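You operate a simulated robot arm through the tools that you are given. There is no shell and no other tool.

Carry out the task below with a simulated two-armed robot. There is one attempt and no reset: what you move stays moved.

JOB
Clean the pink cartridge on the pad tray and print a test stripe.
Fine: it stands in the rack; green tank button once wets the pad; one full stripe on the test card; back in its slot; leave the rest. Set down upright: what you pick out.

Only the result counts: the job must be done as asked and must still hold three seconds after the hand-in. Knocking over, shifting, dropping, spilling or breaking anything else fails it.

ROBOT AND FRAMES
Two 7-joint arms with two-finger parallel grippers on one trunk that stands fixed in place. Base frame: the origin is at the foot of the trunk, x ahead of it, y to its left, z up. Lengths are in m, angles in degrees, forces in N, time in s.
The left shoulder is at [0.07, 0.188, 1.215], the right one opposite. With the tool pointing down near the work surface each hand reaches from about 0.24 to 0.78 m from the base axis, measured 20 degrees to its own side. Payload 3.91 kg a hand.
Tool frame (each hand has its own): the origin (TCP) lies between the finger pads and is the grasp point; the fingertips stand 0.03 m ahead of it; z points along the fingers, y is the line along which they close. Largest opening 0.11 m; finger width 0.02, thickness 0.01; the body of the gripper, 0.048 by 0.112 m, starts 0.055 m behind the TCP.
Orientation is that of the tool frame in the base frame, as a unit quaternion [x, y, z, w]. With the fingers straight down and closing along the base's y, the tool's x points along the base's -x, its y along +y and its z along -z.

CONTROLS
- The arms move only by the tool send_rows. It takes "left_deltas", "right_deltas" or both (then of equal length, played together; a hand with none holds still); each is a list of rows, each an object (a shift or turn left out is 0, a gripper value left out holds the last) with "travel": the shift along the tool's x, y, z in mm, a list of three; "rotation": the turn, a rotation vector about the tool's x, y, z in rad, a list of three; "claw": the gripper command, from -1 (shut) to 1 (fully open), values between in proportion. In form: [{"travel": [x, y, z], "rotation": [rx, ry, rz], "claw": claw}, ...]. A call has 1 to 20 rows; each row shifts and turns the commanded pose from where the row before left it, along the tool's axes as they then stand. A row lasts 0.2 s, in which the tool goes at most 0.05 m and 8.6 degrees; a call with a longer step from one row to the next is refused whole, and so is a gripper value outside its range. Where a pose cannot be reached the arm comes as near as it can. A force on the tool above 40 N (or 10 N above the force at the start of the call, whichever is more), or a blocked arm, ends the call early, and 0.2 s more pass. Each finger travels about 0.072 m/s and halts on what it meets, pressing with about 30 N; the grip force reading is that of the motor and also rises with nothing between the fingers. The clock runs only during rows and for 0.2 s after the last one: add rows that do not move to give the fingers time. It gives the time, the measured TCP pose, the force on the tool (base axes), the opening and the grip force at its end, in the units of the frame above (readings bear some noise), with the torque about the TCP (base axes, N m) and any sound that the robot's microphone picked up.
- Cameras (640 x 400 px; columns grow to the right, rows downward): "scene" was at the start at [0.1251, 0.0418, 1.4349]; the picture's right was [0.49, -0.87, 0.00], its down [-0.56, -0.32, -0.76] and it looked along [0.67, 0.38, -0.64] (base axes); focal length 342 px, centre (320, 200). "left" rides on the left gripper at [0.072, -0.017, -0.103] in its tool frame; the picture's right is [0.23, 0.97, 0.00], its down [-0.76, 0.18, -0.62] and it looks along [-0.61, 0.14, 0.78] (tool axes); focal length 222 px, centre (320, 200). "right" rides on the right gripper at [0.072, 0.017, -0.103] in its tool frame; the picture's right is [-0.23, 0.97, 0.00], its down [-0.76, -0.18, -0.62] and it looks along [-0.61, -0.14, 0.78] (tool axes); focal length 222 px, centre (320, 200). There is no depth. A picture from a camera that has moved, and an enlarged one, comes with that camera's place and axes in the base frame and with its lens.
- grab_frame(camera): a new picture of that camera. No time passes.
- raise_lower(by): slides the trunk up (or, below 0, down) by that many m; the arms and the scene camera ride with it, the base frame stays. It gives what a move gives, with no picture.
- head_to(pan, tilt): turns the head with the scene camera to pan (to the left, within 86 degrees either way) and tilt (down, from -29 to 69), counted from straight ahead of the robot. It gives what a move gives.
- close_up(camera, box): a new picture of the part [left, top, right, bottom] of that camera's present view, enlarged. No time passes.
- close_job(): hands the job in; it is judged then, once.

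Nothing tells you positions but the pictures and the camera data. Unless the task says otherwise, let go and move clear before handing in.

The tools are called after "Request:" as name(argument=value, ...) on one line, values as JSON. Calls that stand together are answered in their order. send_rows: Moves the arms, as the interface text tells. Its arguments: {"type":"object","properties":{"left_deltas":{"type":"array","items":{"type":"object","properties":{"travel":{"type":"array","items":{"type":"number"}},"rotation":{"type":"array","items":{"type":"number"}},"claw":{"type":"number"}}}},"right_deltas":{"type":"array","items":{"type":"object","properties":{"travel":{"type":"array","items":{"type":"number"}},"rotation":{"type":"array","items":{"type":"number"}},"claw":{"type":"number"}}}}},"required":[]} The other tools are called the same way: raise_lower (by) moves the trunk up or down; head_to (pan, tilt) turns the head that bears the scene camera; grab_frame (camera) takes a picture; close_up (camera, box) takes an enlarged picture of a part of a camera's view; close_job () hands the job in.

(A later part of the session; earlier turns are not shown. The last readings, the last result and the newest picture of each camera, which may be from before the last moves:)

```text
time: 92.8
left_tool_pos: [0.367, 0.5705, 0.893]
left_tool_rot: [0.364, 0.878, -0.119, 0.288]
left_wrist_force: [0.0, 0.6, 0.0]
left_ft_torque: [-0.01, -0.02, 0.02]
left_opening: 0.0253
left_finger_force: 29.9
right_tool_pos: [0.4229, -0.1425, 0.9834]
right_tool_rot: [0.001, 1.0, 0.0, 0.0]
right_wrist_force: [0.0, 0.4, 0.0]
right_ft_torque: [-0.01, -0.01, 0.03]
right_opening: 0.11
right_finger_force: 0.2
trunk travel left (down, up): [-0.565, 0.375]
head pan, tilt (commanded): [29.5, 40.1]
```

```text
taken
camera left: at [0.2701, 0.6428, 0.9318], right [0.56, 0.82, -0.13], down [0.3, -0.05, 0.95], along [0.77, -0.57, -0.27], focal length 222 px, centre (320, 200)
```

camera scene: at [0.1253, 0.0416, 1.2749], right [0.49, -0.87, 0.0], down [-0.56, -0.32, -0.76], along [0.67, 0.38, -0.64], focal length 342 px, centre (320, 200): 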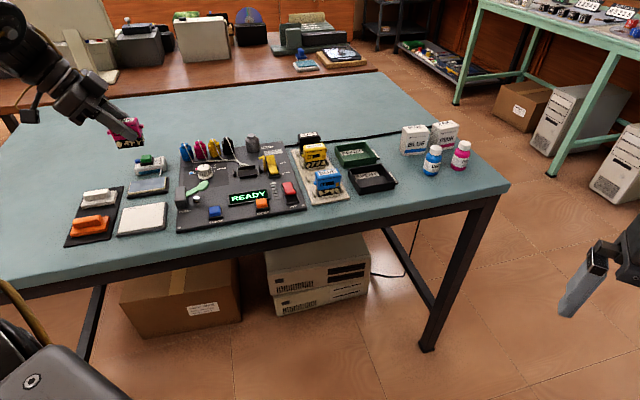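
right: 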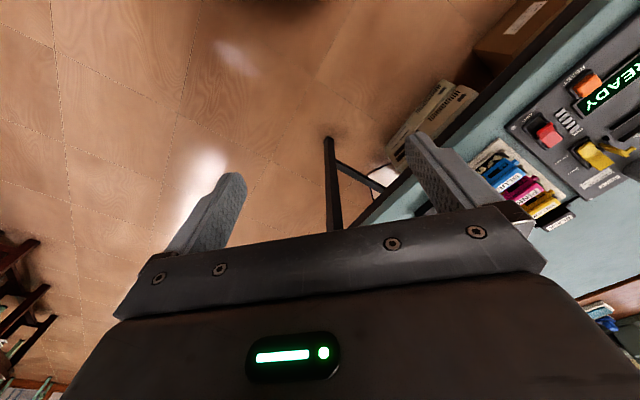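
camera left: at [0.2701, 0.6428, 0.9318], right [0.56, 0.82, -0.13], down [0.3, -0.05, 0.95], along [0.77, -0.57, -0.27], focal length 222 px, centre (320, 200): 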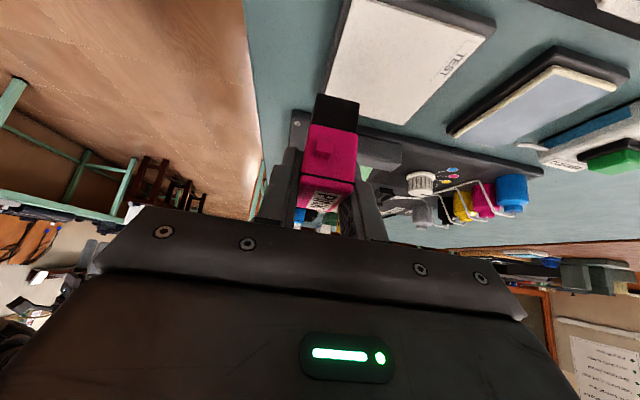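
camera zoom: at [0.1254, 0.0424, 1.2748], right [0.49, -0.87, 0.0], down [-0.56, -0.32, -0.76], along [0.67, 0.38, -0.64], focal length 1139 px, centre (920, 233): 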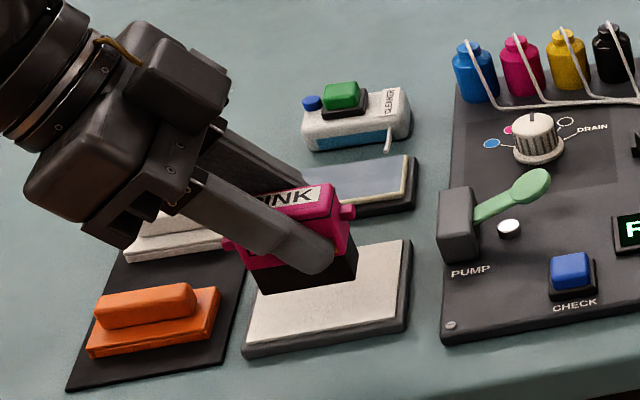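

Request:
close_up(camera="scene", box=[115, 190, 175, 245])

Request:
close_up(camera="left", box=[260, 0, 500, 160])

```text
7.27 times, centred on (145, 218) of scene
camera zoom: at [0.1254, 0.0424, 1.2748], right [0.49, -0.87, 0.0], down [-0.56, -0.32, -0.76], along [0.67, 0.38, -0.64], focal length 2484 px, centre (1593, 73)
```

zoom: 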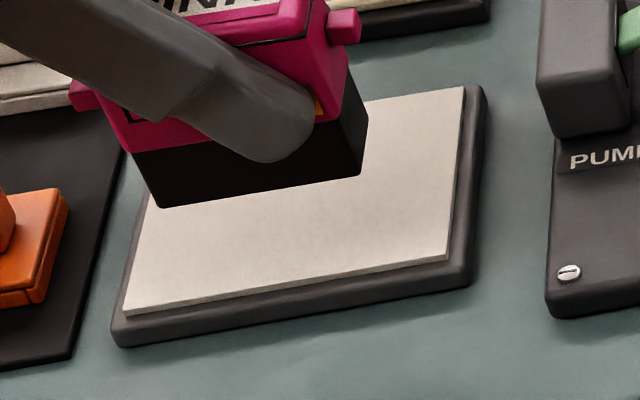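

```text
2.50 times, centred on (380, 80) of left
camera zoom: at [0.2701, 0.6428, 0.9318], right [0.56, 0.82, -0.13], down [0.3, -0.05, 0.95], along [0.77, -0.57, -0.27], focal length 555 px, centre (170, 500)
```

zoom: 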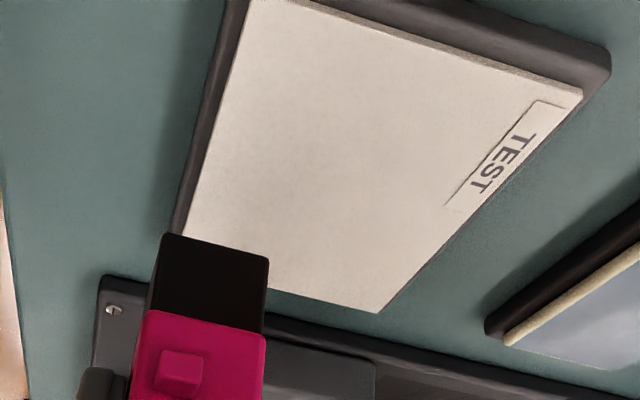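

The card spans e2 from 0.6565 to 0.7287 in station axes, and the base is centred near its middle. I'll descend to about 8 mm above the card, then creep down for a light touch.

Request:
send_rows(left_deltas=[{"travel": [5.9, -1.5, 8.1]}, {"travel": [5.9, 0, 8.1]}, {"travel": [3.5, 0, 4.8]}, {"travel": [0, 0, 0]}])

Request:
close_up(camera="scene", box=[115, 190, 175, 245])

```text
time: 93.8
left_tool_pos: [0.3658, 0.5688, 0.8647]
left_tool_rot: [0.364, 0.878, -0.119, 0.288]
left_wrist_force: [-0.1, -0.1, -1.0]
left_ft_torque: [0.01, -0.02, 0.0]
left_opening: 0.0253
left_finger_force: 30.7
right_tool_pos: [0.4221, -0.1432, 0.9837]
right_tool_rot: [0.001, 1.0, 0.0, 0.0]
right_wrist_force: [-0.4, 0.3, 0.9]
right_ft_torque: [0.03, -0.02, -0.03]
right_opening: 0.1099
right_finger_force: 0.1
trunk travel left (down, up): [-0.565, 0.375]
head pan, tilt (commanded): [29.5, 40.1]
```

```text
7.27 times, centred on (145, 218) of scene
camera zoom: at [0.125, 0.042, 1.2749], right [0.49, -0.87, 0.0], down [-0.56, -0.32, -0.76], along [0.67, 0.38, -0.64], focal length 2484 px, centre (1593, 73)
```

zoom: 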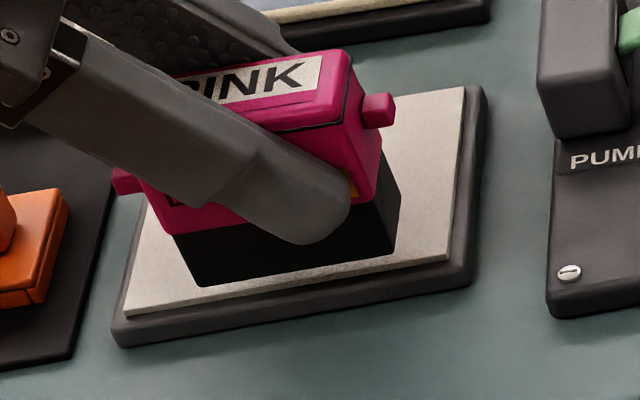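

Request:
send_rows(left_deltas=[{"travel": [1.2, 0, 1.6]}, {"travel": [1.2, 0, 1.6]}, {"travel": [0, 0, 0]}])

Request:
send_rows(left_deltas=[{"travel": [0.6, 0, 0.8]}, {"travel": [0, 0, 0]}])

```text
time: 94.6
left_tool_pos: [0.3648, 0.5681, 0.8631]
left_tool_rot: [0.363, 0.878, -0.118, 0.289]
left_wrist_force: [0.5, -0.6, -0.3]
left_ft_torque: [0.0, -0.03, 0.0]
left_opening: 0.025
left_finger_force: 29.9
right_tool_pos: [0.4229, -0.1426, 0.9838]
right_tool_rot: [0.0, 1.0, -0.001, -0.001]
right_wrist_force: [0.3, 0.1, 0.5]
right_ft_torque: [-0.01, 0.0, -0.04]
right_opening: 0.1099
right_finger_force: 0.0
trunk travel left (down, up): [-0.565, 0.375]
head pan, tilt (commanded): [29.5, 40.1]
```

```text
time: 95.2
left_tool_pos: [0.3659, 0.5704, 0.861]
left_tool_rot: [0.364, 0.878, -0.12, 0.288]
left_wrist_force: [-0.7, -0.7, -0.1]
left_ft_torque: [0.01, -0.01, -0.01]
left_opening: 0.025
left_finger_force: 30.0
right_tool_pos: [0.4244, -0.1429, 0.9831]
right_tool_rot: [0.001, 1.0, 0.0, 0.0]
right_wrist_force: [0.2, -0.5, -0.1]
right_ft_torque: [0.01, -0.01, 0.0]
right_opening: 0.1101
right_finger_force: 0.0
trunk travel left (down, up): [-0.565, 0.375]
head pan, tilt (commanded): [29.5, 40.1]
```

Request:
send_rows(left_deltas=[{"travel": [0.6, 0, 0.8]}, {"travel": [0, 0, 0]}])

Request:
close_up(camera="scene", box=[115, 190, 175, 245])

```text
time: 95.8
left_tool_pos: [0.3664, 0.5689, 0.8609]
left_tool_rot: [0.363, 0.878, -0.119, 0.288]
left_wrist_force: [-0.2, 0.3, -1.2]
left_ft_torque: [0.07, 0.0, 0.0]
left_opening: 0.0254
left_finger_force: 30.7
right_tool_pos: [0.4231, -0.1428, 0.9838]
right_tool_rot: [0.0, 1.0, -0.001, 0.0]
right_wrist_force: [0.3, 0.0, 1.0]
right_ft_torque: [0.0, 0.02, 0.0]
right_opening: 0.1101
right_finger_force: 0.1
trunk travel left (down, up): [-0.565, 0.375]
head pan, tilt (commanded): [29.5, 40.1]
```

```text
7.27 times, centred on (145, 218) of scene
camera zoom: at [0.125, 0.042, 1.2749], right [0.49, -0.87, 0.0], down [-0.56, -0.32, -0.76], along [0.67, 0.38, -0.64], focal length 2484 px, centre (1593, 73)
```

zoom: 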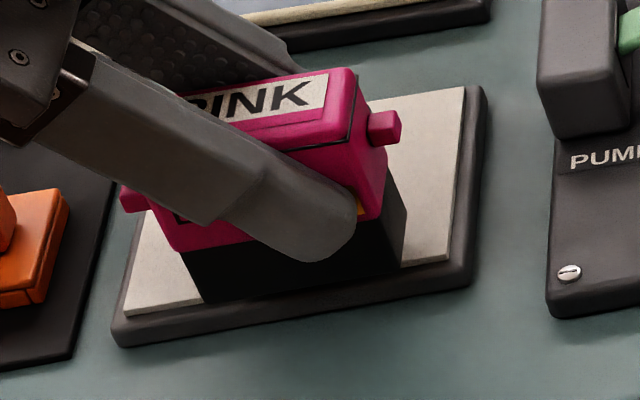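

Request:
send_rows(left_deltas=[{"travel": [0.6, 0, 0.8]}, {"travel": [0, 0, 0]}])

Request:
send_rows(left_deltas=[{"travel": [0.45, 0, 0.6]}, {"travel": [0, 0, 0]}])

```text
time: 96.4
left_tool_pos: [0.3656, 0.569, 0.8591]
left_tool_rot: [0.364, 0.878, -0.118, 0.288]
left_wrist_force: [-0.7, 0.4, -0.3]
left_ft_torque: [0.07, 0.01, 0.0]
left_opening: 0.0251
left_finger_force: 29.8
right_tool_pos: [0.4239, -0.1437, 0.9841]
right_tool_rot: [0.001, 1.0, 0.0, 0.0]
right_wrist_force: [0.7, -0.3, 0.2]
right_ft_torque: [-0.02, 0.01, -0.01]
right_opening: 0.1099
right_finger_force: 0.1
trunk travel left (down, up): [-0.565, 0.375]
head pan, tilt (commanded): [29.5, 40.1]
```

```text
time: 97.0
left_tool_pos: [0.3654, 0.5676, 0.859]
left_tool_rot: [0.364, 0.878, -0.119, 0.289]
left_wrist_force: [0.1, -1.1, -0.6]
left_ft_torque: [0.01, -0.02, 0.0]
left_opening: 0.025
left_finger_force: 29.9
right_tool_pos: [0.4238, -0.1435, 0.983]
right_tool_rot: [0.0, 1.0, -0.001, 0.0]
right_wrist_force: [-0.3, -0.7, -0.1]
right_ft_torque: [-0.01, -0.01, 0.01]
right_opening: 0.1101
right_finger_force: 0.0
trunk travel left (down, up): [-0.565, 0.375]
head pan, tilt (commanded): [29.5, 40.1]
```

Request:
send_rows(left_deltas=[{"travel": [0.45, 0, 0.6]}, {"travel": [0, 0, 0]}])

Request:
send_rows(left_deltas=[{"travel": [0.45, 0, 0.6]}, {"travel": [0, 0, 0]}])

Request:
close_up(camera="scene", box=[115, 190, 175, 245])

```text
time: 97.6
left_tool_pos: [0.3667, 0.5691, 0.8568]
left_tool_rot: [0.363, 0.878, -0.117, 0.288]
left_wrist_force: [0.1, 0.6, -1.1]
left_ft_torque: [0.01, -0.01, -0.02]
left_opening: 0.0252
left_finger_force: 30.0
right_tool_pos: [0.4231, -0.142, 0.9847]
right_tool_rot: [0.0, 1.0, 0.0, 0.0]
right_wrist_force: [-0.3, -0.5, 1.2]
right_ft_torque: [0.03, -0.04, 0.01]
right_opening: 0.1101
right_finger_force: 0.0
trunk travel left (down, up): [-0.565, 0.375]
head pan, tilt (commanded): [29.5, 40.1]
```

```text
time: 98.2
left_tool_pos: [0.3661, 0.5687, 0.8573]
left_tool_rot: [0.363, 0.878, -0.118, 0.288]
left_wrist_force: [-0.4, -0.9, -0.6]
left_ft_torque: [-0.03, -0.02, 0.0]
left_opening: 0.0249
left_finger_force: 30.1
right_tool_pos: [0.4237, -0.1429, 0.9834]
right_tool_rot: [0.0, 1.0, 0.0, 0.001]
right_wrist_force: [-0.3, 0.0, 0.1]
right_ft_torque: [0.0, -0.02, -0.01]
right_opening: 0.1101
right_finger_force: 0.1
trunk travel left (down, up): [-0.565, 0.375]
head pan, tilt (commanded): [29.5, 40.1]
```

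```text
7.27 times, centred on (145, 218) of scene
camera zoom: at [0.125, 0.042, 1.2749], right [0.49, -0.87, 0.0], down [-0.56, -0.32, -0.76], along [0.67, 0.38, -0.64], focal length 2484 px, centre (1593, 73)
```

zoom: 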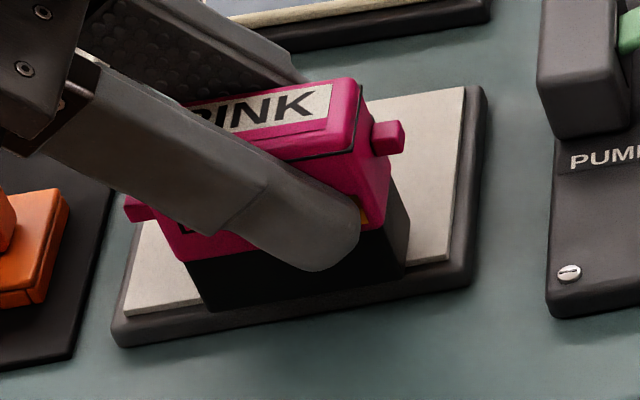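

Request:
send_rows(left_deltas=[{"travel": [0.45, 0, 0.6]}, {"travel": [0, 0, 0]}])

Request:
send_rows(left_deltas=[{"travel": [0.45, 0, 0.6]}, {"travel": [0, 0, 0]}])

Request:
send_rows(left_deltas=[{"travel": [0.45, 0, 0.6]}, {"travel": [0, 0, 0]}])

```text
time: 98.8
left_tool_pos: [0.3654, 0.5692, 0.8555]
left_tool_rot: [0.363, 0.878, -0.119, 0.288]
left_wrist_force: [0.0, 1.0, 0.1]
left_ft_torque: [-0.03, -0.01, 0.01]
left_opening: 0.0253
left_finger_force: 30.1
right_tool_pos: [0.4231, -0.1427, 0.9833]
right_tool_rot: [0.0, 1.0, 0.0, 0.001]
right_wrist_force: [0.0, 0.2, -0.8]
right_ft_torque: [0.01, 0.02, -0.02]
right_opening: 0.1101
right_finger_force: 0.1
trunk travel left (down, up): [-0.565, 0.375]
head pan, tilt (commanded): [29.5, 40.1]
```

```text
time: 99.4
left_tool_pos: [0.3652, 0.5692, 0.855]
left_tool_rot: [0.364, 0.878, -0.118, 0.288]
left_wrist_force: [-1.2, 0.7, -0.5]
left_ft_torque: [0.0, -0.03, -0.01]
left_opening: 0.0255
left_finger_force: 30.8
right_tool_pos: [0.4231, -0.1425, 0.9842]
right_tool_rot: [0.0, 1.0, 0.0, 0.0]
right_wrist_force: [-0.4, 0.4, -0.1]
right_ft_torque: [0.01, 0.0, -0.01]
right_opening: 0.1098
right_finger_force: 0.1
trunk travel left (down, up): [-0.565, 0.375]
head pan, tilt (commanded): [29.5, 40.1]
```

```text
time: 100.0
left_tool_pos: [0.366, 0.5692, 0.8553]
left_tool_rot: [0.363, 0.878, -0.119, 0.289]
left_wrist_force: [0.3, -1.0, 2.8]
left_ft_torque: [-0.03, -0.09, 0.02]
left_opening: 0.0252
left_finger_force: 30.1
right_tool_pos: [0.4245, -0.1435, 0.9827]
right_tool_rot: [0.0, 1.0, 0.0, 0.0]
right_wrist_force: [0.2, 0.3, 0.1]
right_ft_torque: [0.01, -0.01, 0.01]
right_opening: 0.1102
right_finger_force: 0.0
trunk travel left (down, up): [-0.565, 0.375]
head pan, tilt (commanded): [29.5, 40.1]
```

Contact at 2.8 N. I'll press half a millimetre more and begin dragging across the card, then check what gets drawn after the first 12 mm.

Request:
send_rows(left_deltas=[{"travel": [0.3, 0, 0.4]}, {"travel": [0, 3, 0]}, {"travel": [0, 3, 0]}, {"travel": [0, 3, 0]}, {"travel": [0, 3, 0]}])

Request:
close_up(camera="scene", box=[115, 190, 175, 245])

Request:
close_up(camera="left", box=[200, 0, 520, 240])

```text
time: 101.2
left_tool_pos: [0.3747, 0.5773, 0.8562]
left_tool_rot: [0.364, 0.878, -0.118, 0.288]
left_wrist_force: [-0.5, -0.9, 1.8]
left_ft_torque: [-0.09, -0.02, -0.01]
left_opening: 0.0255
left_finger_force: 29.6
right_tool_pos: [0.4229, -0.1424, 0.9832]
right_tool_rot: [0.0, 1.0, 0.0, 0.0]
right_wrist_force: [0.3, -1.1, -0.3]
right_ft_torque: [0.01, 0.0, 0.02]
right_opening: 0.1103
right_finger_force: 0.0
trunk travel left (down, up): [-0.565, 0.375]
head pan, tilt (commanded): [29.5, 40.1]
```

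```text
7.27 times, centred on (145, 218) of scene
camera zoom: at [0.1247, 0.0415, 1.2749], right [0.49, -0.87, 0.0], down [-0.56, -0.32, -0.77], along [0.67, 0.38, -0.64], focal length 2484 px, centre (1593, 73)
```

zoom: 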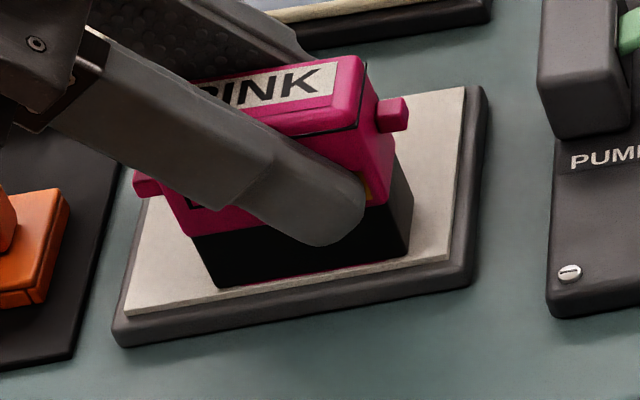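

```text
1.67 times, centred on (360, 120) of left
camera zoom: at [0.2763, 0.6497, 0.8947], right [0.56, 0.82, -0.13], down [0.3, -0.05, 0.95], along [0.77, -0.57, -0.27], focal length 370 px, centre (253, 333)
```

zoom: 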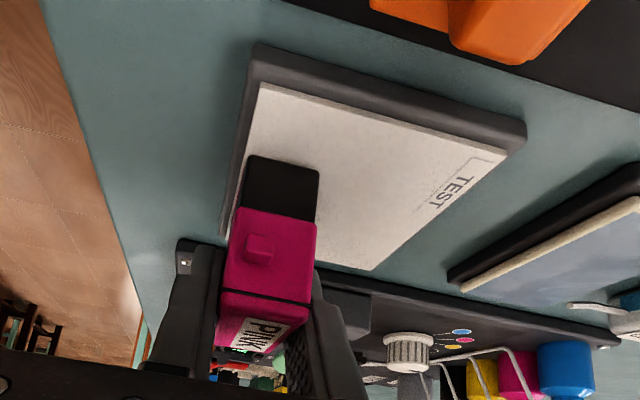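

Request:
close_up(camera="scene", box=[128, 222, 160, 242])

```text
16.00 times, centred on (144, 232) of scene
camera zoom: at [0.1247, 0.0415, 1.2749], right [0.49, -0.87, 0.0], down [-0.56, -0.32, -0.77], along [0.67, 0.38, -0.64], focal length 5466 px, centre (3136, -312)
```

zoom: 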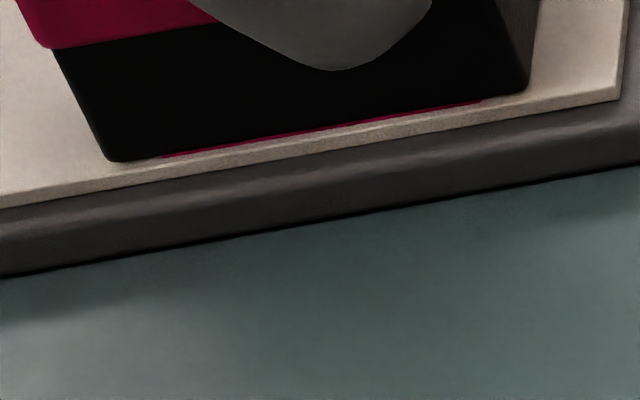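

A pink swath about 36 mm wide is being laid down behind the cartridge, so this is the right printing direction. I'll continue the same stroke across the card without lifting.

Request:
send_rows(left_deltas=[{"travel": [0.15, 3, 0.2]}, {"travel": [0, 3, 0]}, {"travel": [0, 3, 0]}, {"travel": [0, 3, 0]}, {"travel": [0, 3, 0]}, {"travel": [0, 3, 0]}, {"travel": [0, 3, 0]}, {"travel": [0, 3, 0]}, {"travel": [0, 3, 0]}])

Request:
close_up(camera="scene", box=[115, 180, 175, 245])

```text
time: 103.2
left_tool_pos: [0.3931, 0.5947, 0.8554]
left_tool_rot: [0.363, 0.878, -0.118, 0.288]
left_wrist_force: [-0.8, -1.9, 7.7]
left_ft_torque: [-0.14, 0.02, -0.04]
left_opening: 0.0251
left_finger_force: 29.8
right_tool_pos: [0.4235, -0.144, 0.9848]
right_tool_rot: [0.0, 1.0, 0.001, 0.0]
right_wrist_force: [-0.2, -0.4, -0.1]
right_ft_torque: [-0.03, 0.01, 0.0]
right_opening: 0.1098
right_finger_force: 0.0
trunk travel left (down, up): [-0.565, 0.375]
head pan, tilt (commanded): [29.5, 40.1]
```

```text
6.15 times, centred on (145, 212) of scene
camera zoom: at [0.1242, 0.0406, 1.2751], right [0.49, -0.87, 0.0], down [-0.56, -0.32, -0.77], along [0.67, 0.38, -0.64], focal length 2102 px, centre (1397, 123)
```

zoom: 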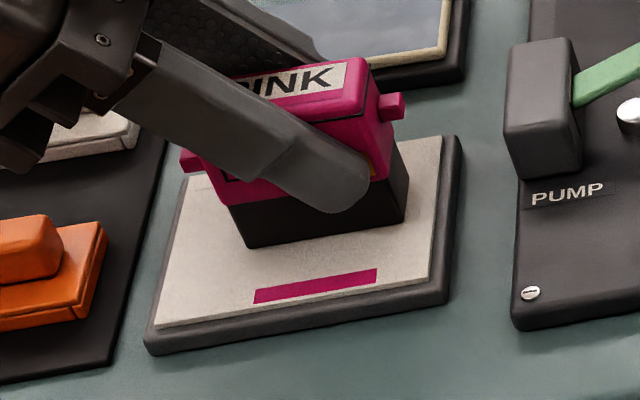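

The mark behind the cartridge is only a short bar about 7 mm deep at the touchdown point, so drawing seems to have stopped as I dragged. I'll look closely before going on.

Request:
close_up(camera="scene", box=[130, 205, 166, 232])

Request:
grab_frame(camera="left")

```text
14.81 times, centred on (148, 218) of scene
camera zoom: at [0.1242, 0.0406, 1.2751], right [0.49, -0.87, 0.0], down [-0.56, -0.32, -0.77], along [0.67, 0.38, -0.64], focal length 5061 px, centre (2868, -74)
```

zoom: 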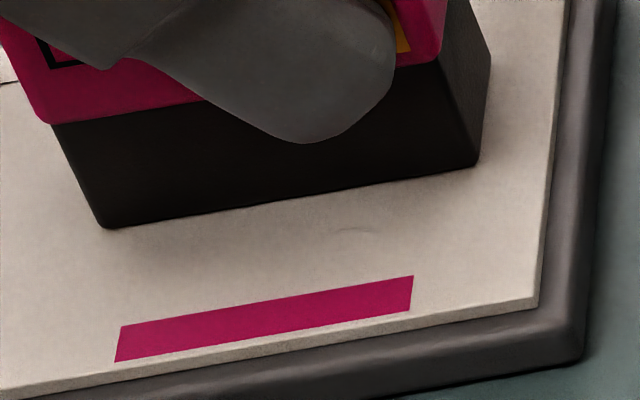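

```text
taken
camera left: at [0.2959, 0.6679, 0.8946], right [0.56, 0.82, -0.13], down [0.3, -0.05, 0.95], along [0.77, -0.57, -0.27], focal length 222 px, centre (320, 200)
```

left: 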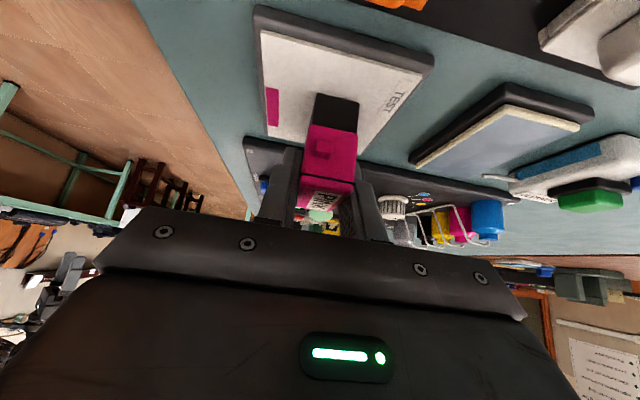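

The mark is a crisp 36 × 7 mm bar at the touchdown spot. Contact was very light while dragging, and it's now firmer at about 8 N. I'll continue the same stroke a little at this pressure and see whether ink trails.

Request:
send_rows(left_deltas=[{"travel": [0, 2.5, 0]}, {"travel": [0, 2.5, 0]}, {"travel": [0, 2.5, 0]}, {"travel": [0, 2.5, 0]}])

Request:
close_up(camera="scene", box=[120, 195, 170, 237])

```text
time: 104.2
left_tool_pos: [0.3992, 0.6026, 0.8552]
left_tool_rot: [0.364, 0.877, -0.119, 0.289]
left_wrist_force: [-2.1, -2.2, 8.6]
left_ft_torque: [-0.11, 0.06, -0.02]
left_opening: 0.025
left_finger_force: 30.1
right_tool_pos: [0.4229, -0.1442, 0.9833]
right_tool_rot: [0.0, 1.0, 0.001, 0.0]
right_wrist_force: [0.5, -0.2, 0.3]
right_ft_torque: [0.01, -0.03, 0.01]
right_opening: 0.1103
right_finger_force: 0.1
trunk travel left (down, up): [-0.565, 0.375]
head pan, tilt (commanded): [29.5, 40.1]
```

```text
9.52 times, centred on (145, 216) of scene
camera zoom: at [0.1239, 0.0405, 1.2751], right [0.49, -0.87, 0.0], down [-0.56, -0.32, -0.77], along [0.67, 0.38, -0.64], focal length 3253 px, centre (1987, 48)
```

zoom: 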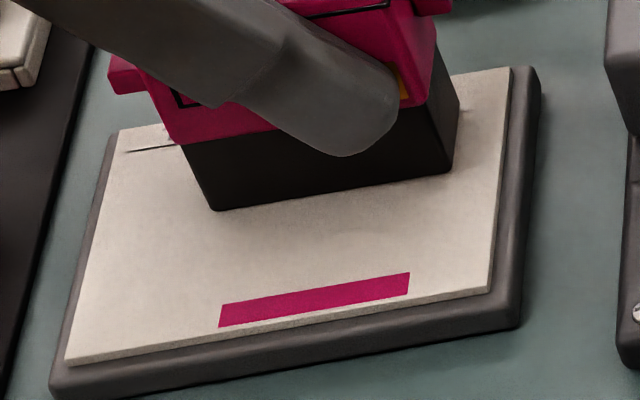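

Still no trail with firm contact, so this nozzle (36 × 7 mm) doesn't print sideways. The mark is centred exactly on touchdown and should extend along the nozzle's long direction instead. As a harmless test, I'll nudge 4 mm along that axis while still in contact and see if the bar grows.

Request:
send_rows(left_deltas=[{"travel": [-1.61, 0, 1.18]}, {"travel": [-1.61, 0, 1.18]}, {"travel": [0, 0, 0]}])

Request:
close_up(camera="scene", box=[120, 195, 170, 237])

```text
time: 105.0
left_tool_pos: [0.4022, 0.6013, 0.8561]
left_tool_rot: [0.363, 0.878, -0.118, 0.289]
left_wrist_force: [-1.7, 3.3, 10.6]
left_ft_torque: [0.12, 0.06, 0.03]
left_opening: 0.025
left_finger_force: 29.5
right_tool_pos: [0.4231, -0.144, 0.9828]
right_tool_rot: [0.0, 1.0, 0.0, -0.001]
right_wrist_force: [0.0, 0.2, -0.2]
right_ft_torque: [-0.04, 0.0, 0.0]
right_opening: 0.1099
right_finger_force: 0.1
trunk travel left (down, up): [-0.565, 0.375]
head pan, tilt (commanded): [29.5, 40.1]
```

```text
9.52 times, centred on (145, 216) of scene
camera zoom: at [0.1239, 0.0412, 1.2751], right [0.49, -0.87, 0.0], down [-0.56, -0.32, -0.77], along [0.67, 0.38, -0.64], focal length 3253 px, centre (1987, 48)
```

zoom: 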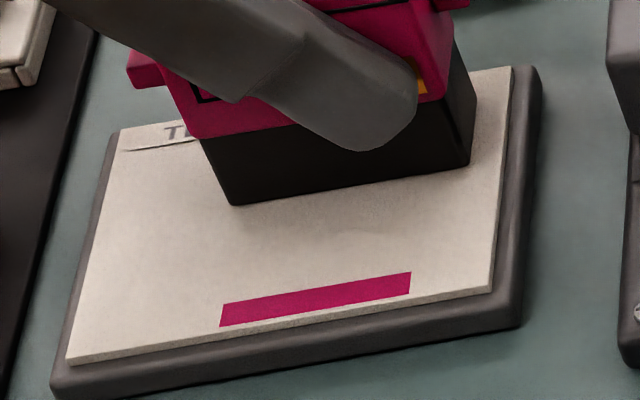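

The bar didn't change. Before anything else I'll keep this same contact going, ease the pressure slightly, undo the nudge, and move slowly back toward the touchdown line to see whether speed matters.

Request:
send_rows(left_deltas=[{"travel": [1.5, 0, -1.4]}, {"travel": [1.5, 0, -1.3]}, {"travel": [0, -1, 0]}, {"travel": [0, -1, 0]}, {"travel": [0, -1, 0]}, {"travel": [0, -1, 0]}, {"travel": [0, -1, 0]}, {"travel": [0, -1, 0]}, {"travel": [0, -1, 0]}, {"travel": [0, -1, 0]}, {"travel": [0, -1, 0]}, {"travel": [0, -1, 0]}])

Request:
close_up(camera="scene", box=[120, 195, 170, 237])

Request:
close_up(camera="left", box=[220, 0, 460, 180])

```text
time: 107.6
left_tool_pos: [0.3931, 0.5974, 0.8542]
left_tool_rot: [0.364, 0.878, -0.118, 0.288]
left_wrist_force: [2.3, 1.4, 5.8]
left_ft_torque: [0.02, -0.08, -0.01]
left_opening: 0.0251
left_finger_force: 29.9
right_tool_pos: [0.4242, -0.1436, 0.9832]
right_tool_rot: [0.0, 1.0, 0.0, 0.0]
right_wrist_force: [-0.6, 0.0, 1.2]
right_ft_torque: [0.01, -0.04, 0.01]
right_opening: 0.1095
right_finger_force: 0.0
trunk travel left (down, up): [-0.565, 0.375]
head pan, tilt (commanded): [29.5, 40.1]
```

```text
9.52 times, centred on (145, 216) of scene
camera zoom: at [0.1248, 0.0414, 1.275], right [0.49, -0.87, 0.0], down [-0.56, -0.32, -0.77], along [0.67, 0.38, -0.64], focal length 3253 px, centre (1987, 48)
```

zoom: 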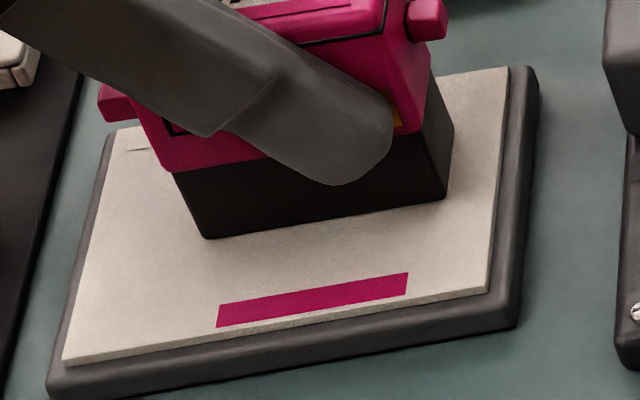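

```text
2.22 times, centred on (340, 90) of left
camera zoom: at [0.296, 0.6691, 0.8945], right [0.56, 0.82, -0.13], down [0.3, -0.05, 0.95], along [0.77, -0.57, -0.27], focal length 494 px, centre (276, 444)
```

zoom: 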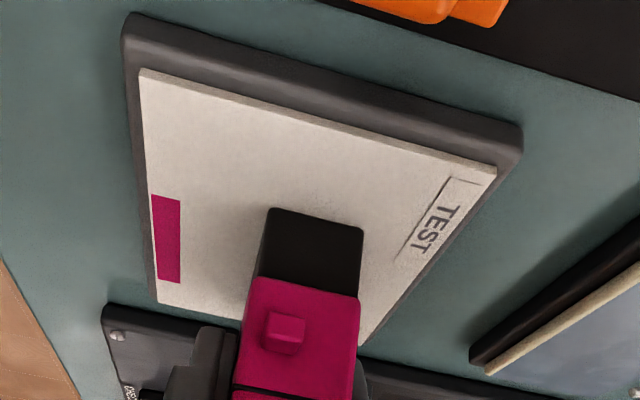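

Nothing from slow sideways motion either. I'll slide back (still the same contact) onto the printed bar's line, then move along the bar's long direction and check if it extends.

Request:
send_rows(left_deltas=[{"travel": [0, -3, 0]}, {"travel": [0, -3, 0]}, {"travel": [0, -3, 0]}, {"travel": [0, -3, 0]}, {"travel": [0, -3, 0]}, {"travel": [0, -3, 0]}, {"travel": [0, -3, 0]}, {"travel": [0, -3, 0]}, {"travel": [0, -3, 0]}, {"travel": [0, -3, 0]}, {"travel": [0, -3, 0]}, {"travel": [0, -3, 0]}, {"travel": [0, -3, 0]}, {"travel": [0, 0, 0]}])

Request:
close_up(camera="scene", box=[115, 195, 175, 245])

Request:
close_up(camera="left", box=[220, 0, 460, 180])

```text
time: 110.6
left_tool_pos: [0.3649, 0.5686, 0.8548]
left_tool_rot: [0.364, 0.878, -0.119, 0.288]
left_wrist_force: [1.6, 2.4, 7.3]
left_ft_torque: [0.02, -0.1, 0.01]
left_opening: 0.0254
left_finger_force: 30.1
right_tool_pos: [0.423, -0.143, 0.983]
right_tool_rot: [0.0, 1.0, 0.0, 0.0]
right_wrist_force: [0.1, -0.1, -0.1]
right_ft_torque: [-0.02, 0.0, 0.01]
right_opening: 0.1101
right_finger_force: 0.1
trunk travel left (down, up): [-0.565, 0.375]
head pan, tilt (commanded): [29.5, 40.1]
```

```text
8.00 times, centred on (145, 220) of scene
camera zoom: at [0.1246, 0.0413, 1.275], right [0.49, -0.87, 0.0], down [-0.56, -0.32, -0.77], along [0.67, 0.38, -0.64], focal length 2733 px, centre (1720, 40)
```

zoom: 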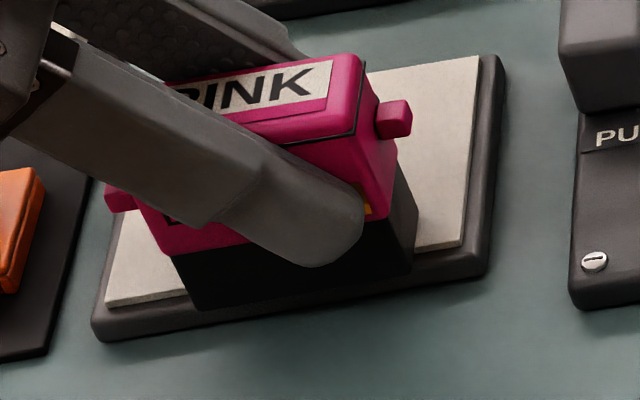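

```text
2.22 times, centred on (340, 90) of left
camera zoom: at [0.2678, 0.6415, 0.8943], right [0.56, 0.82, -0.13], down [0.3, -0.05, 0.95], along [0.77, -0.57, -0.27], focal length 494 px, centre (276, 444)
```

zoom: 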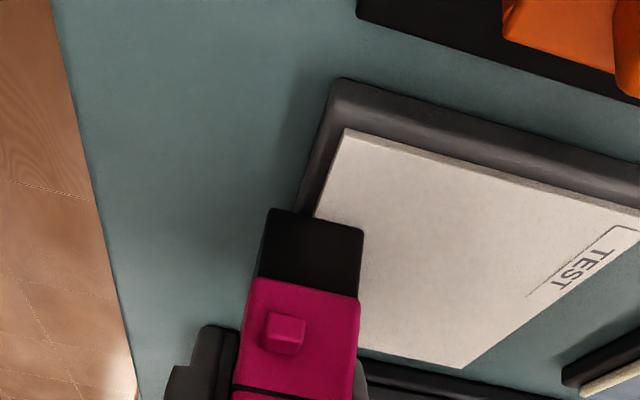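

I'm back on the bar line with the rest of the card clean. Now I'll drag along the long axis toward the left edge, same contact, and look.

Request:
send_rows(left_deltas=[{"travel": [2.42, 0, -1.78]}, {"travel": [2.42, 0, -1.78]}, {"travel": [2.42, 0, -1.78]}, {"travel": [2.42, 0, -1.78]}, {"travel": [2.42, 0, -1.78]}, {"travel": [2.42, 0, -1.78]}, {"travel": [0, 0, 0]}])

Request:
close_up(camera="scene", box=[115, 195, 175, 245])

Request:
close_up(camera="left", box=[220, 0, 460, 180])

```text
time: 112.2
left_tool_pos: [0.3519, 0.5815, 0.855]
left_tool_rot: [0.363, 0.878, -0.118, 0.289]
left_wrist_force: [1.2, -1.9, 4.8]
left_ft_torque: [-0.1, -0.1, -0.03]
left_opening: 0.0249
left_finger_force: 30.1
right_tool_pos: [0.4229, -0.1443, 0.9835]
right_tool_rot: [0.0, 1.0, 0.001, -0.001]
right_wrist_force: [0.5, 0.0, -1.1]
right_ft_torque: [0.0, 0.02, 0.01]
right_opening: 0.1099
right_finger_force: 0.1
trunk travel left (down, up): [-0.565, 0.375]
head pan, tilt (commanded): [29.5, 40.1]
```

```text
8.00 times, centred on (145, 220) of scene
camera zoom: at [0.1247, 0.041, 1.275], right [0.49, -0.87, 0.0], down [-0.56, -0.32, -0.77], along [0.67, 0.38, -0.64], focal length 2733 px, centre (1720, 40)
```

zoom: 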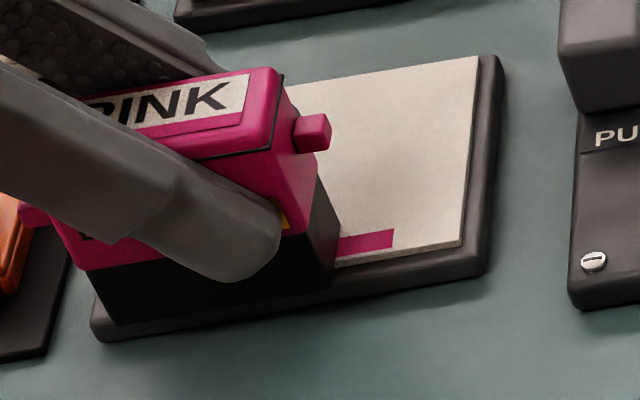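

```text
2.22 times, centred on (340, 90) of left
camera zoom: at [0.2551, 0.654, 0.8944], right [0.56, 0.82, -0.13], down [0.3, -0.05, 0.95], along [0.77, -0.57, -0.27], focal length 494 px, centre (276, 444)
```

zoom: 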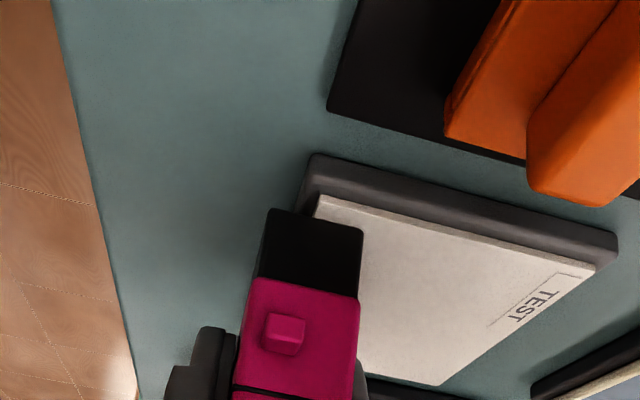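

Request:
send_rows(left_deltas=[{"travel": [-2.42, 0, 1.78]}, {"travel": [-2.42, 0, 1.78]}, {"travel": [-2.42, 0, 1.78]}, {"travel": [-2.42, 0, 1.78]}, {"travel": [-2.42, 0, 1.78]}, {"travel": [-2.42, 0, 1.78]}, {"travel": [-2.42, 0, 1.78]}, {"travel": [-2.42, 0, 1.78]}, {"travel": [-2.42, 0, 1.78]}, {"travel": [-2.42, 0, 1.78]}, {"travel": [-2.42, 0, 1.78]}, {"travel": [0, 0, 0]}])

Request:
close_up(camera="scene", box=[115, 195, 175, 245])

Request:
close_up(camera="left", box=[220, 0, 460, 180])

```text
time: 114.8
left_tool_pos: [0.3749, 0.5589, 0.8551]
left_tool_rot: [0.364, 0.878, -0.119, 0.288]
left_wrist_force: [-2.7, 2.0, 7.8]
left_ft_torque: [0.13, 0.07, 0.0]
left_opening: 0.0251
left_finger_force: 30.5
right_tool_pos: [0.4232, -0.1438, 0.9833]
right_tool_rot: [0.0, 1.0, 0.0, 0.001]
right_wrist_force: [-0.1, -0.4, 0.0]
right_ft_torque: [0.03, -0.02, 0.01]
right_opening: 0.11
right_finger_force: 0.2
trunk travel left (down, up): [-0.565, 0.375]
head pan, tilt (commanded): [29.5, 40.1]
```

```text
8.00 times, centred on (145, 220) of scene
camera zoom: at [0.124, 0.0413, 1.2751], right [0.49, -0.87, 0.0], down [-0.56, -0.32, -0.77], along [0.67, 0.38, -0.64], focal length 2733 px, centre (1720, 40)
```

zoom: 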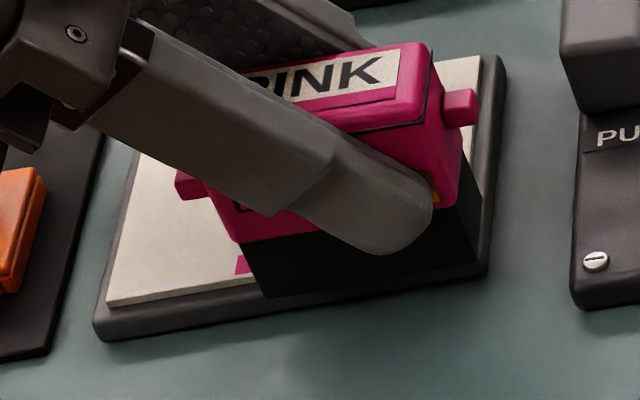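

```text
2.22 times, centred on (340, 90) of left
camera zoom: at [0.2781, 0.6313, 0.8941], right [0.56, 0.82, -0.13], down [0.3, -0.05, 0.95], along [0.77, -0.57, -0.27], focal length 494 px, centre (276, 444)
```

zoom: 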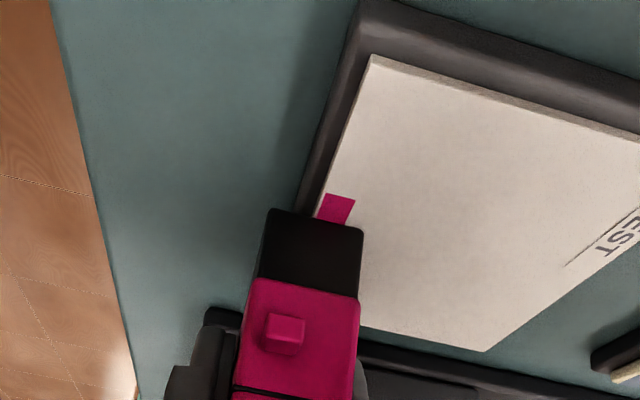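

The bar doesn't extend along this axis either, so it looks like a fixed stripe printed at the first touch of the clean nozzle. I'll keep this as one contact: return to the start line, make one full-depth pass to the far edge, and lift off there.

Request:
send_rows(left_deltas=[{"travel": [2.42, 0, -1.78]}, {"travel": [2.42, 0, -1.78]}, {"travel": [2.42, 0, -1.78]}, {"travel": [2.42, 0, -1.78]}, {"travel": [2.42, 0, -1.78]}, {"travel": [0, 4, 0]}, {"travel": [0, 4, 0]}, {"travel": [0, 4, 0]}, {"travel": [0, 4, 0]}, {"travel": [0, 4, 0]}, {"travel": [0, 4, 0]}, {"travel": [0, 4, 0]}, {"travel": [0, 4, 0]}])

Request:
close_up(camera="scene", box=[115, 185, 175, 240])

```text
time: 117.6
left_tool_pos: [0.3863, 0.5911, 0.8545]
left_tool_rot: [0.365, 0.877, -0.119, 0.288]
left_wrist_force: [-0.8, -2.9, 4.3]
left_ft_torque: [-0.12, 0.03, 0.0]
left_opening: 0.0253
left_finger_force: 30.4
right_tool_pos: [0.4232, -0.144, 0.9818]
right_tool_rot: [0.001, 1.0, 0.0, 0.0]
right_wrist_force: [0.5, -0.8, 0.1]
right_ft_torque: [0.01, 0.0, 0.01]
right_opening: 0.1098
right_finger_force: 0.1
trunk travel left (down, up): [-0.565, 0.375]
head pan, tilt (commanded): [29.5, 40.1]
```

```text
7.27 times, centred on (145, 212) of scene
camera zoom: at [0.1245, 0.0411, 1.275], right [0.49, -0.87, 0.0], down [-0.56, -0.32, -0.77], along [0.67, 0.38, -0.64], focal length 2484 px, centre (1593, 109)
```

zoom: 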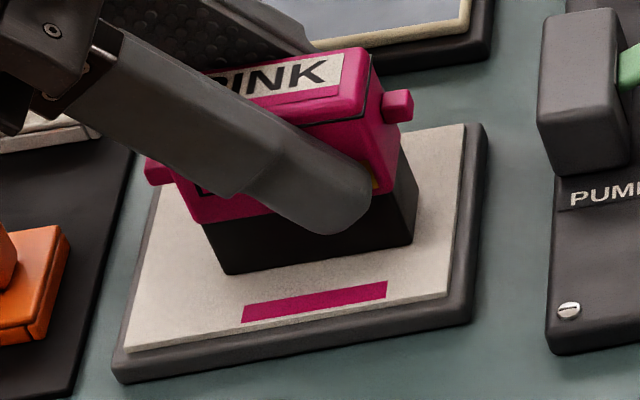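

Request:
send_rows(left_deltas=[{"travel": [0, 4, 0]}, {"travel": [0, 4, 0]}, {"travel": [0, 4, 0]}, {"travel": [0, 4, 0]}, {"travel": [0, 4, 0]}, {"travel": [0, 4, 0]}, {"travel": [0, 4, 0]}, {"travel": [0, 4, 0]}, {"travel": [0, 0, 0]}])

Request:
close_up(camera="scene", box=[115, 180, 175, 240])

Request:
close_up(camera="left", box=[220, 0, 460, 180])

```text
time: 119.6
left_tool_pos: [0.4094, 0.6137, 0.8547]
left_tool_rot: [0.364, 0.878, -0.119, 0.288]
left_wrist_force: [-0.6, -0.6, 2.2]
left_ft_torque: [-0.04, -0.06, -0.01]
left_opening: 0.0251
left_finger_force: 30.1
right_tool_pos: [0.4224, -0.1441, 0.9841]
right_tool_rot: [0.001, 1.0, 0.0, 0.001]
right_wrist_force: [0.5, 0.5, -0.1]
right_ft_torque: [-0.02, -0.01, 0.02]
right_opening: 0.1098
right_finger_force: 0.1
trunk travel left (down, up): [-0.565, 0.375]
head pan, tilt (commanded): [29.5, 40.1]
```

```text
6.67 times, centred on (145, 210) of scene
camera zoom: at [0.1248, 0.0416, 1.2749], right [0.49, -0.87, 0.0], down [-0.56, -0.32, -0.76], along [0.67, 0.38, -0.64], focal length 2277 px, centre (1487, 133)
```

zoom: 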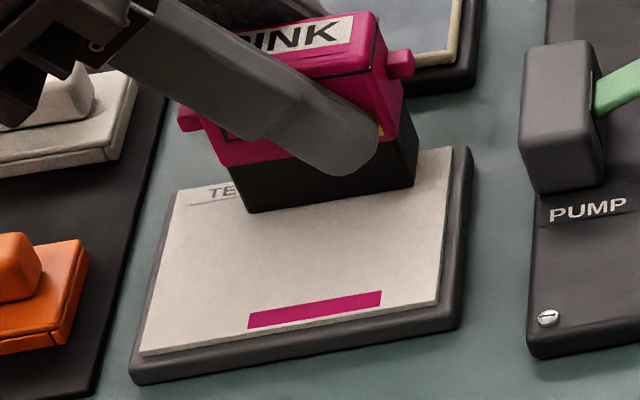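

```text
2.22 times, centred on (340, 90) of left
camera zoom: at [0.3133, 0.6868, 0.8942], right [0.56, 0.82, -0.13], down [0.3, -0.05, 0.95], along [0.77, -0.57, -0.27], focal length 494 px, centre (276, 444)
```

zoom: 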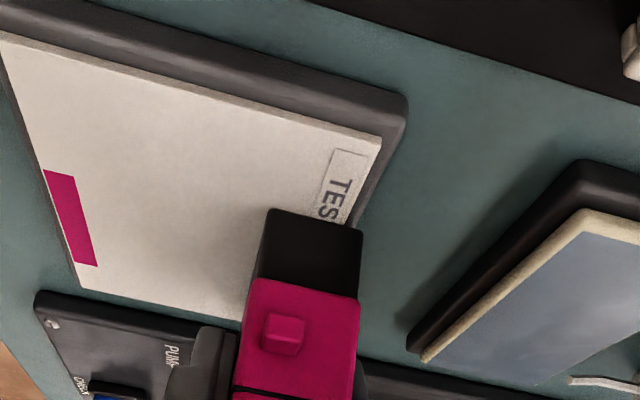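

I've reached the far edge. Lifting straight up and checking the card.

Request:
send_rows(left_deltas=[{"travel": [-2.9, 0, -4.0]}, {"travel": [-5.9, 0, -8.1]}, {"travel": [-8.8, 0, -12.1]}, {"travel": [-8.8, 0, -12.1]}, {"travel": [0, 0, 0]}])

Request:
close_up(camera="scene", box=[100, 160, 180, 245])

Request:
close_up(camera="left", box=[160, 0, 480, 200])

```text
time: 120.8
left_tool_pos: [0.4108, 0.6157, 0.8994]
left_tool_rot: [0.363, 0.878, -0.119, 0.288]
left_wrist_force: [0.9, 0.0, -0.9]
left_ft_torque: [0.02, 0.0, 0.02]
left_opening: 0.025
left_finger_force: 30.2
right_tool_pos: [0.4233, -0.143, 0.9826]
right_tool_rot: [0.0, 1.0, 0.0, 0.0]
right_wrist_force: [-0.4, -0.2, -0.5]
right_ft_torque: [0.02, 0.04, 0.01]
right_opening: 0.11
right_finger_force: 0.0
trunk travel left (down, up): [-0.565, 0.375]
head pan, tilt (commanded): [29.5, 40.1]
```

```text
4.71 times, centred on (140, 202) of scene
camera zoom: at [0.1251, 0.0422, 1.2749], right [0.49, -0.87, 0.0], down [-0.56, -0.32, -0.76], along [0.67, 0.38, -0.64], focal length 1608 px, centre (1167, 188)
```

zoom: 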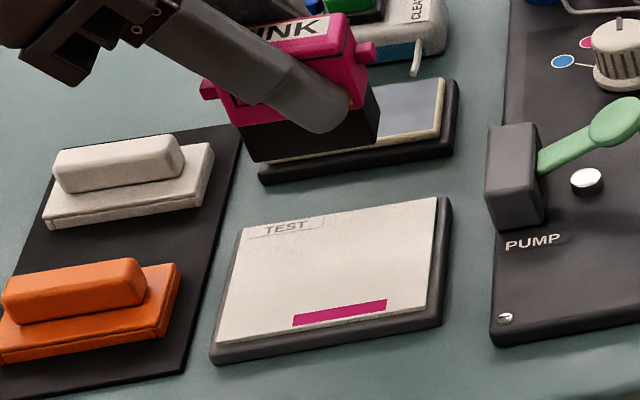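

```text
2.00 times, centred on (320, 100) of left
camera zoom: at [0.3135, 0.688, 0.939], right [0.56, 0.82, -0.13], down [0.3, -0.05, 0.95], along [0.77, -0.57, -0.27], focal length 444 px, centre (320, 400)
```

zoom: 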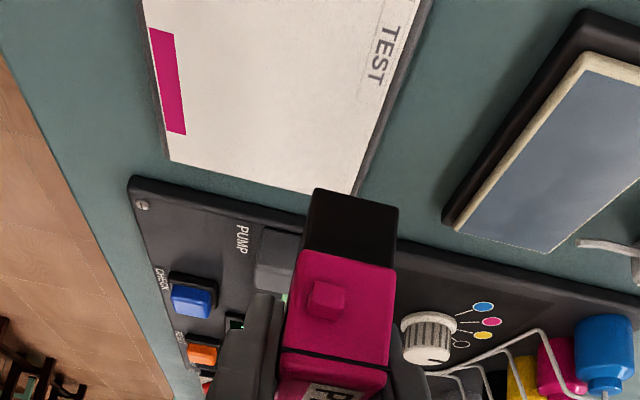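

One clean, solid, unbroken pink stripe is on the card and nothing else was marked. Now I'll carry pink back to its slot: up first, then across above the console.

Request:
send_rows(left_deltas=[{"travel": [-8.9, 0, -12.2]}, {"travel": [-8.9, 0, -12.2]}, {"travel": [-8.9, 0, -12.2]}, {"travel": [-8.9, 0, -12.2]}, {"travel": [-21.54, 0.34, 15.71]}, {"travel": [-21.54, 0.34, 15.71]}, {"travel": [-21.54, 0.34, 15.71]}, {"travel": [-21.54, 0.34, 15.71]}, {"travel": [-21.54, 0.34, 15.71]}, {"travel": [-21.54, 0.34, 15.71]}, {"travel": [-21.54, 0.34, 15.71]}, {"travel": [0, 0, 0]}])

Request:
grab_frame(camera="scene")

```text
time: 123.4
left_tool_pos: [0.5445, 0.4846, 0.9599]
left_tool_rot: [0.363, 0.878, -0.118, 0.288]
left_wrist_force: [-0.2, -0.8, -0.6]
left_ft_torque: [0.01, 0.0, 0.03]
left_opening: 0.0254
left_finger_force: 29.9
right_tool_pos: [0.4228, -0.1435, 0.983]
right_tool_rot: [0.0, 1.0, 0.0, 0.001]
right_wrist_force: [-0.5, -0.4, 0.2]
right_ft_torque: [-0.04, -0.02, -0.02]
right_opening: 0.1101
right_finger_force: 0.1
trunk travel left (down, up): [-0.565, 0.375]
head pan, tilt (commanded): [29.5, 40.1]
```

```text
taken
camera scene: at [0.1244, 0.0425, 1.275], right [0.49, -0.87, 0.0], down [-0.56, -0.32, -0.76], along [0.67, 0.38, -0.64], focal length 342 px, centre (320, 200)
```

scene: 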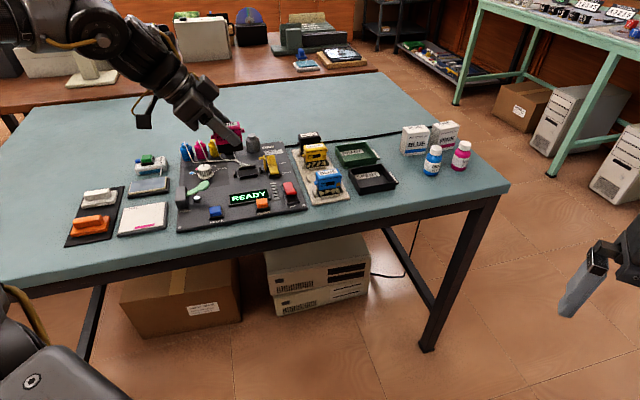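

Request:
send_rows(left_deltas=[{"travel": [-21.54, 0.34, 15.71]}, {"travel": [-21.54, 0.34, 15.71]}, {"travel": [-21.54, 0.34, 15.71]}, {"travel": [-21.54, 0.34, 15.71]}, {"travel": [-21.54, 0.34, 15.71]}, {"travel": [-21.54, 0.34, 15.71]}, {"travel": [-21.54, 0.34, 15.71]}, {"travel": [0, 0, 0]}])

Request:
close_up(camera="scene", box=[285, 85, 365, 200])

Request:
close_up(camera="scene", box=[100, 140, 190, 245])

Request:
close_up(camera="left", box=[220, 0, 520, 240])

```text
time: 125.2
left_tool_pos: [0.6753, 0.3553, 0.9601]
left_tool_rot: [0.363, 0.878, -0.119, 0.289]
left_wrist_force: [0.3, -0.1, -0.2]
left_ft_torque: [-0.02, -0.02, 0.04]
left_opening: 0.0252
left_finger_force: 29.8
right_tool_pos: [0.4238, -0.1418, 0.9841]
right_tool_rot: [0.0, 1.0, 0.001, 0.0]
right_wrist_force: [-0.2, 0.0, 0.2]
right_ft_torque: [-0.01, -0.03, 0.01]
right_opening: 0.1099
right_finger_force: 0.1
trunk travel left (down, up): [-0.565, 0.375]
head pan, tilt (commanded): [29.5, 40.1]
```

```text
3.48 times, centred on (325, 142) of scene
camera zoom: at [0.1244, 0.0425, 1.275], right [0.49, -0.87, 0.0], down [-0.56, -0.32, -0.76], along [0.67, 0.38, -0.64], focal length 1188 px, centre (303, 400)
```

zoom: 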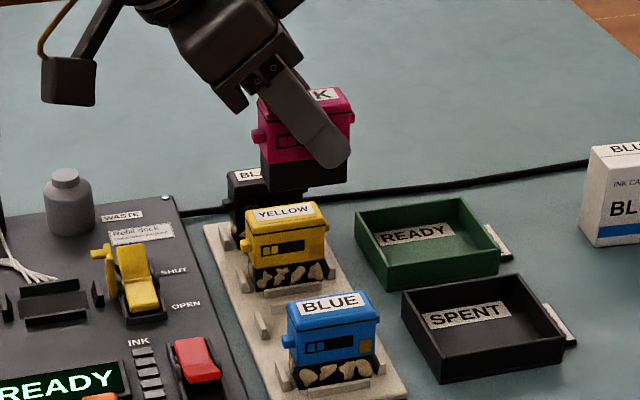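

```text
3.81 times, centred on (145, 192) of scene
camera zoom: at [0.1244, 0.0425, 1.275], right [0.49, -0.87, 0.0], down [-0.56, -0.32, -0.76], along [0.67, 0.38, -0.64], focal length 1301 px, centre (987, 229)
```

zoom: 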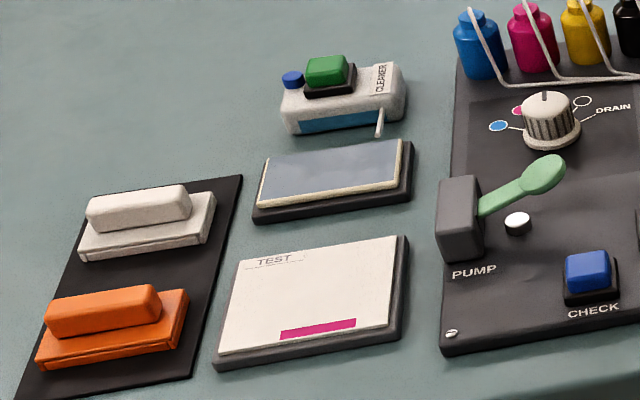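

```text
1.67 times, centred on (370, 120) of left
camera zoom: at [0.579, 0.4273, 0.9991], right [0.56, 0.82, -0.13], down [0.3, -0.05, 0.95], along [0.77, -0.57, -0.27], focal length 370 px, centre (237, 333)
```

zoom: 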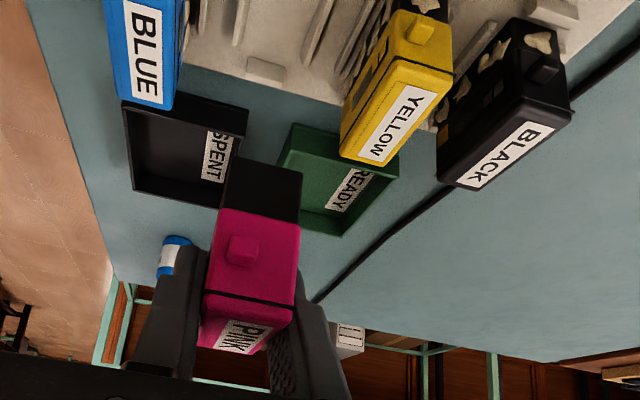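

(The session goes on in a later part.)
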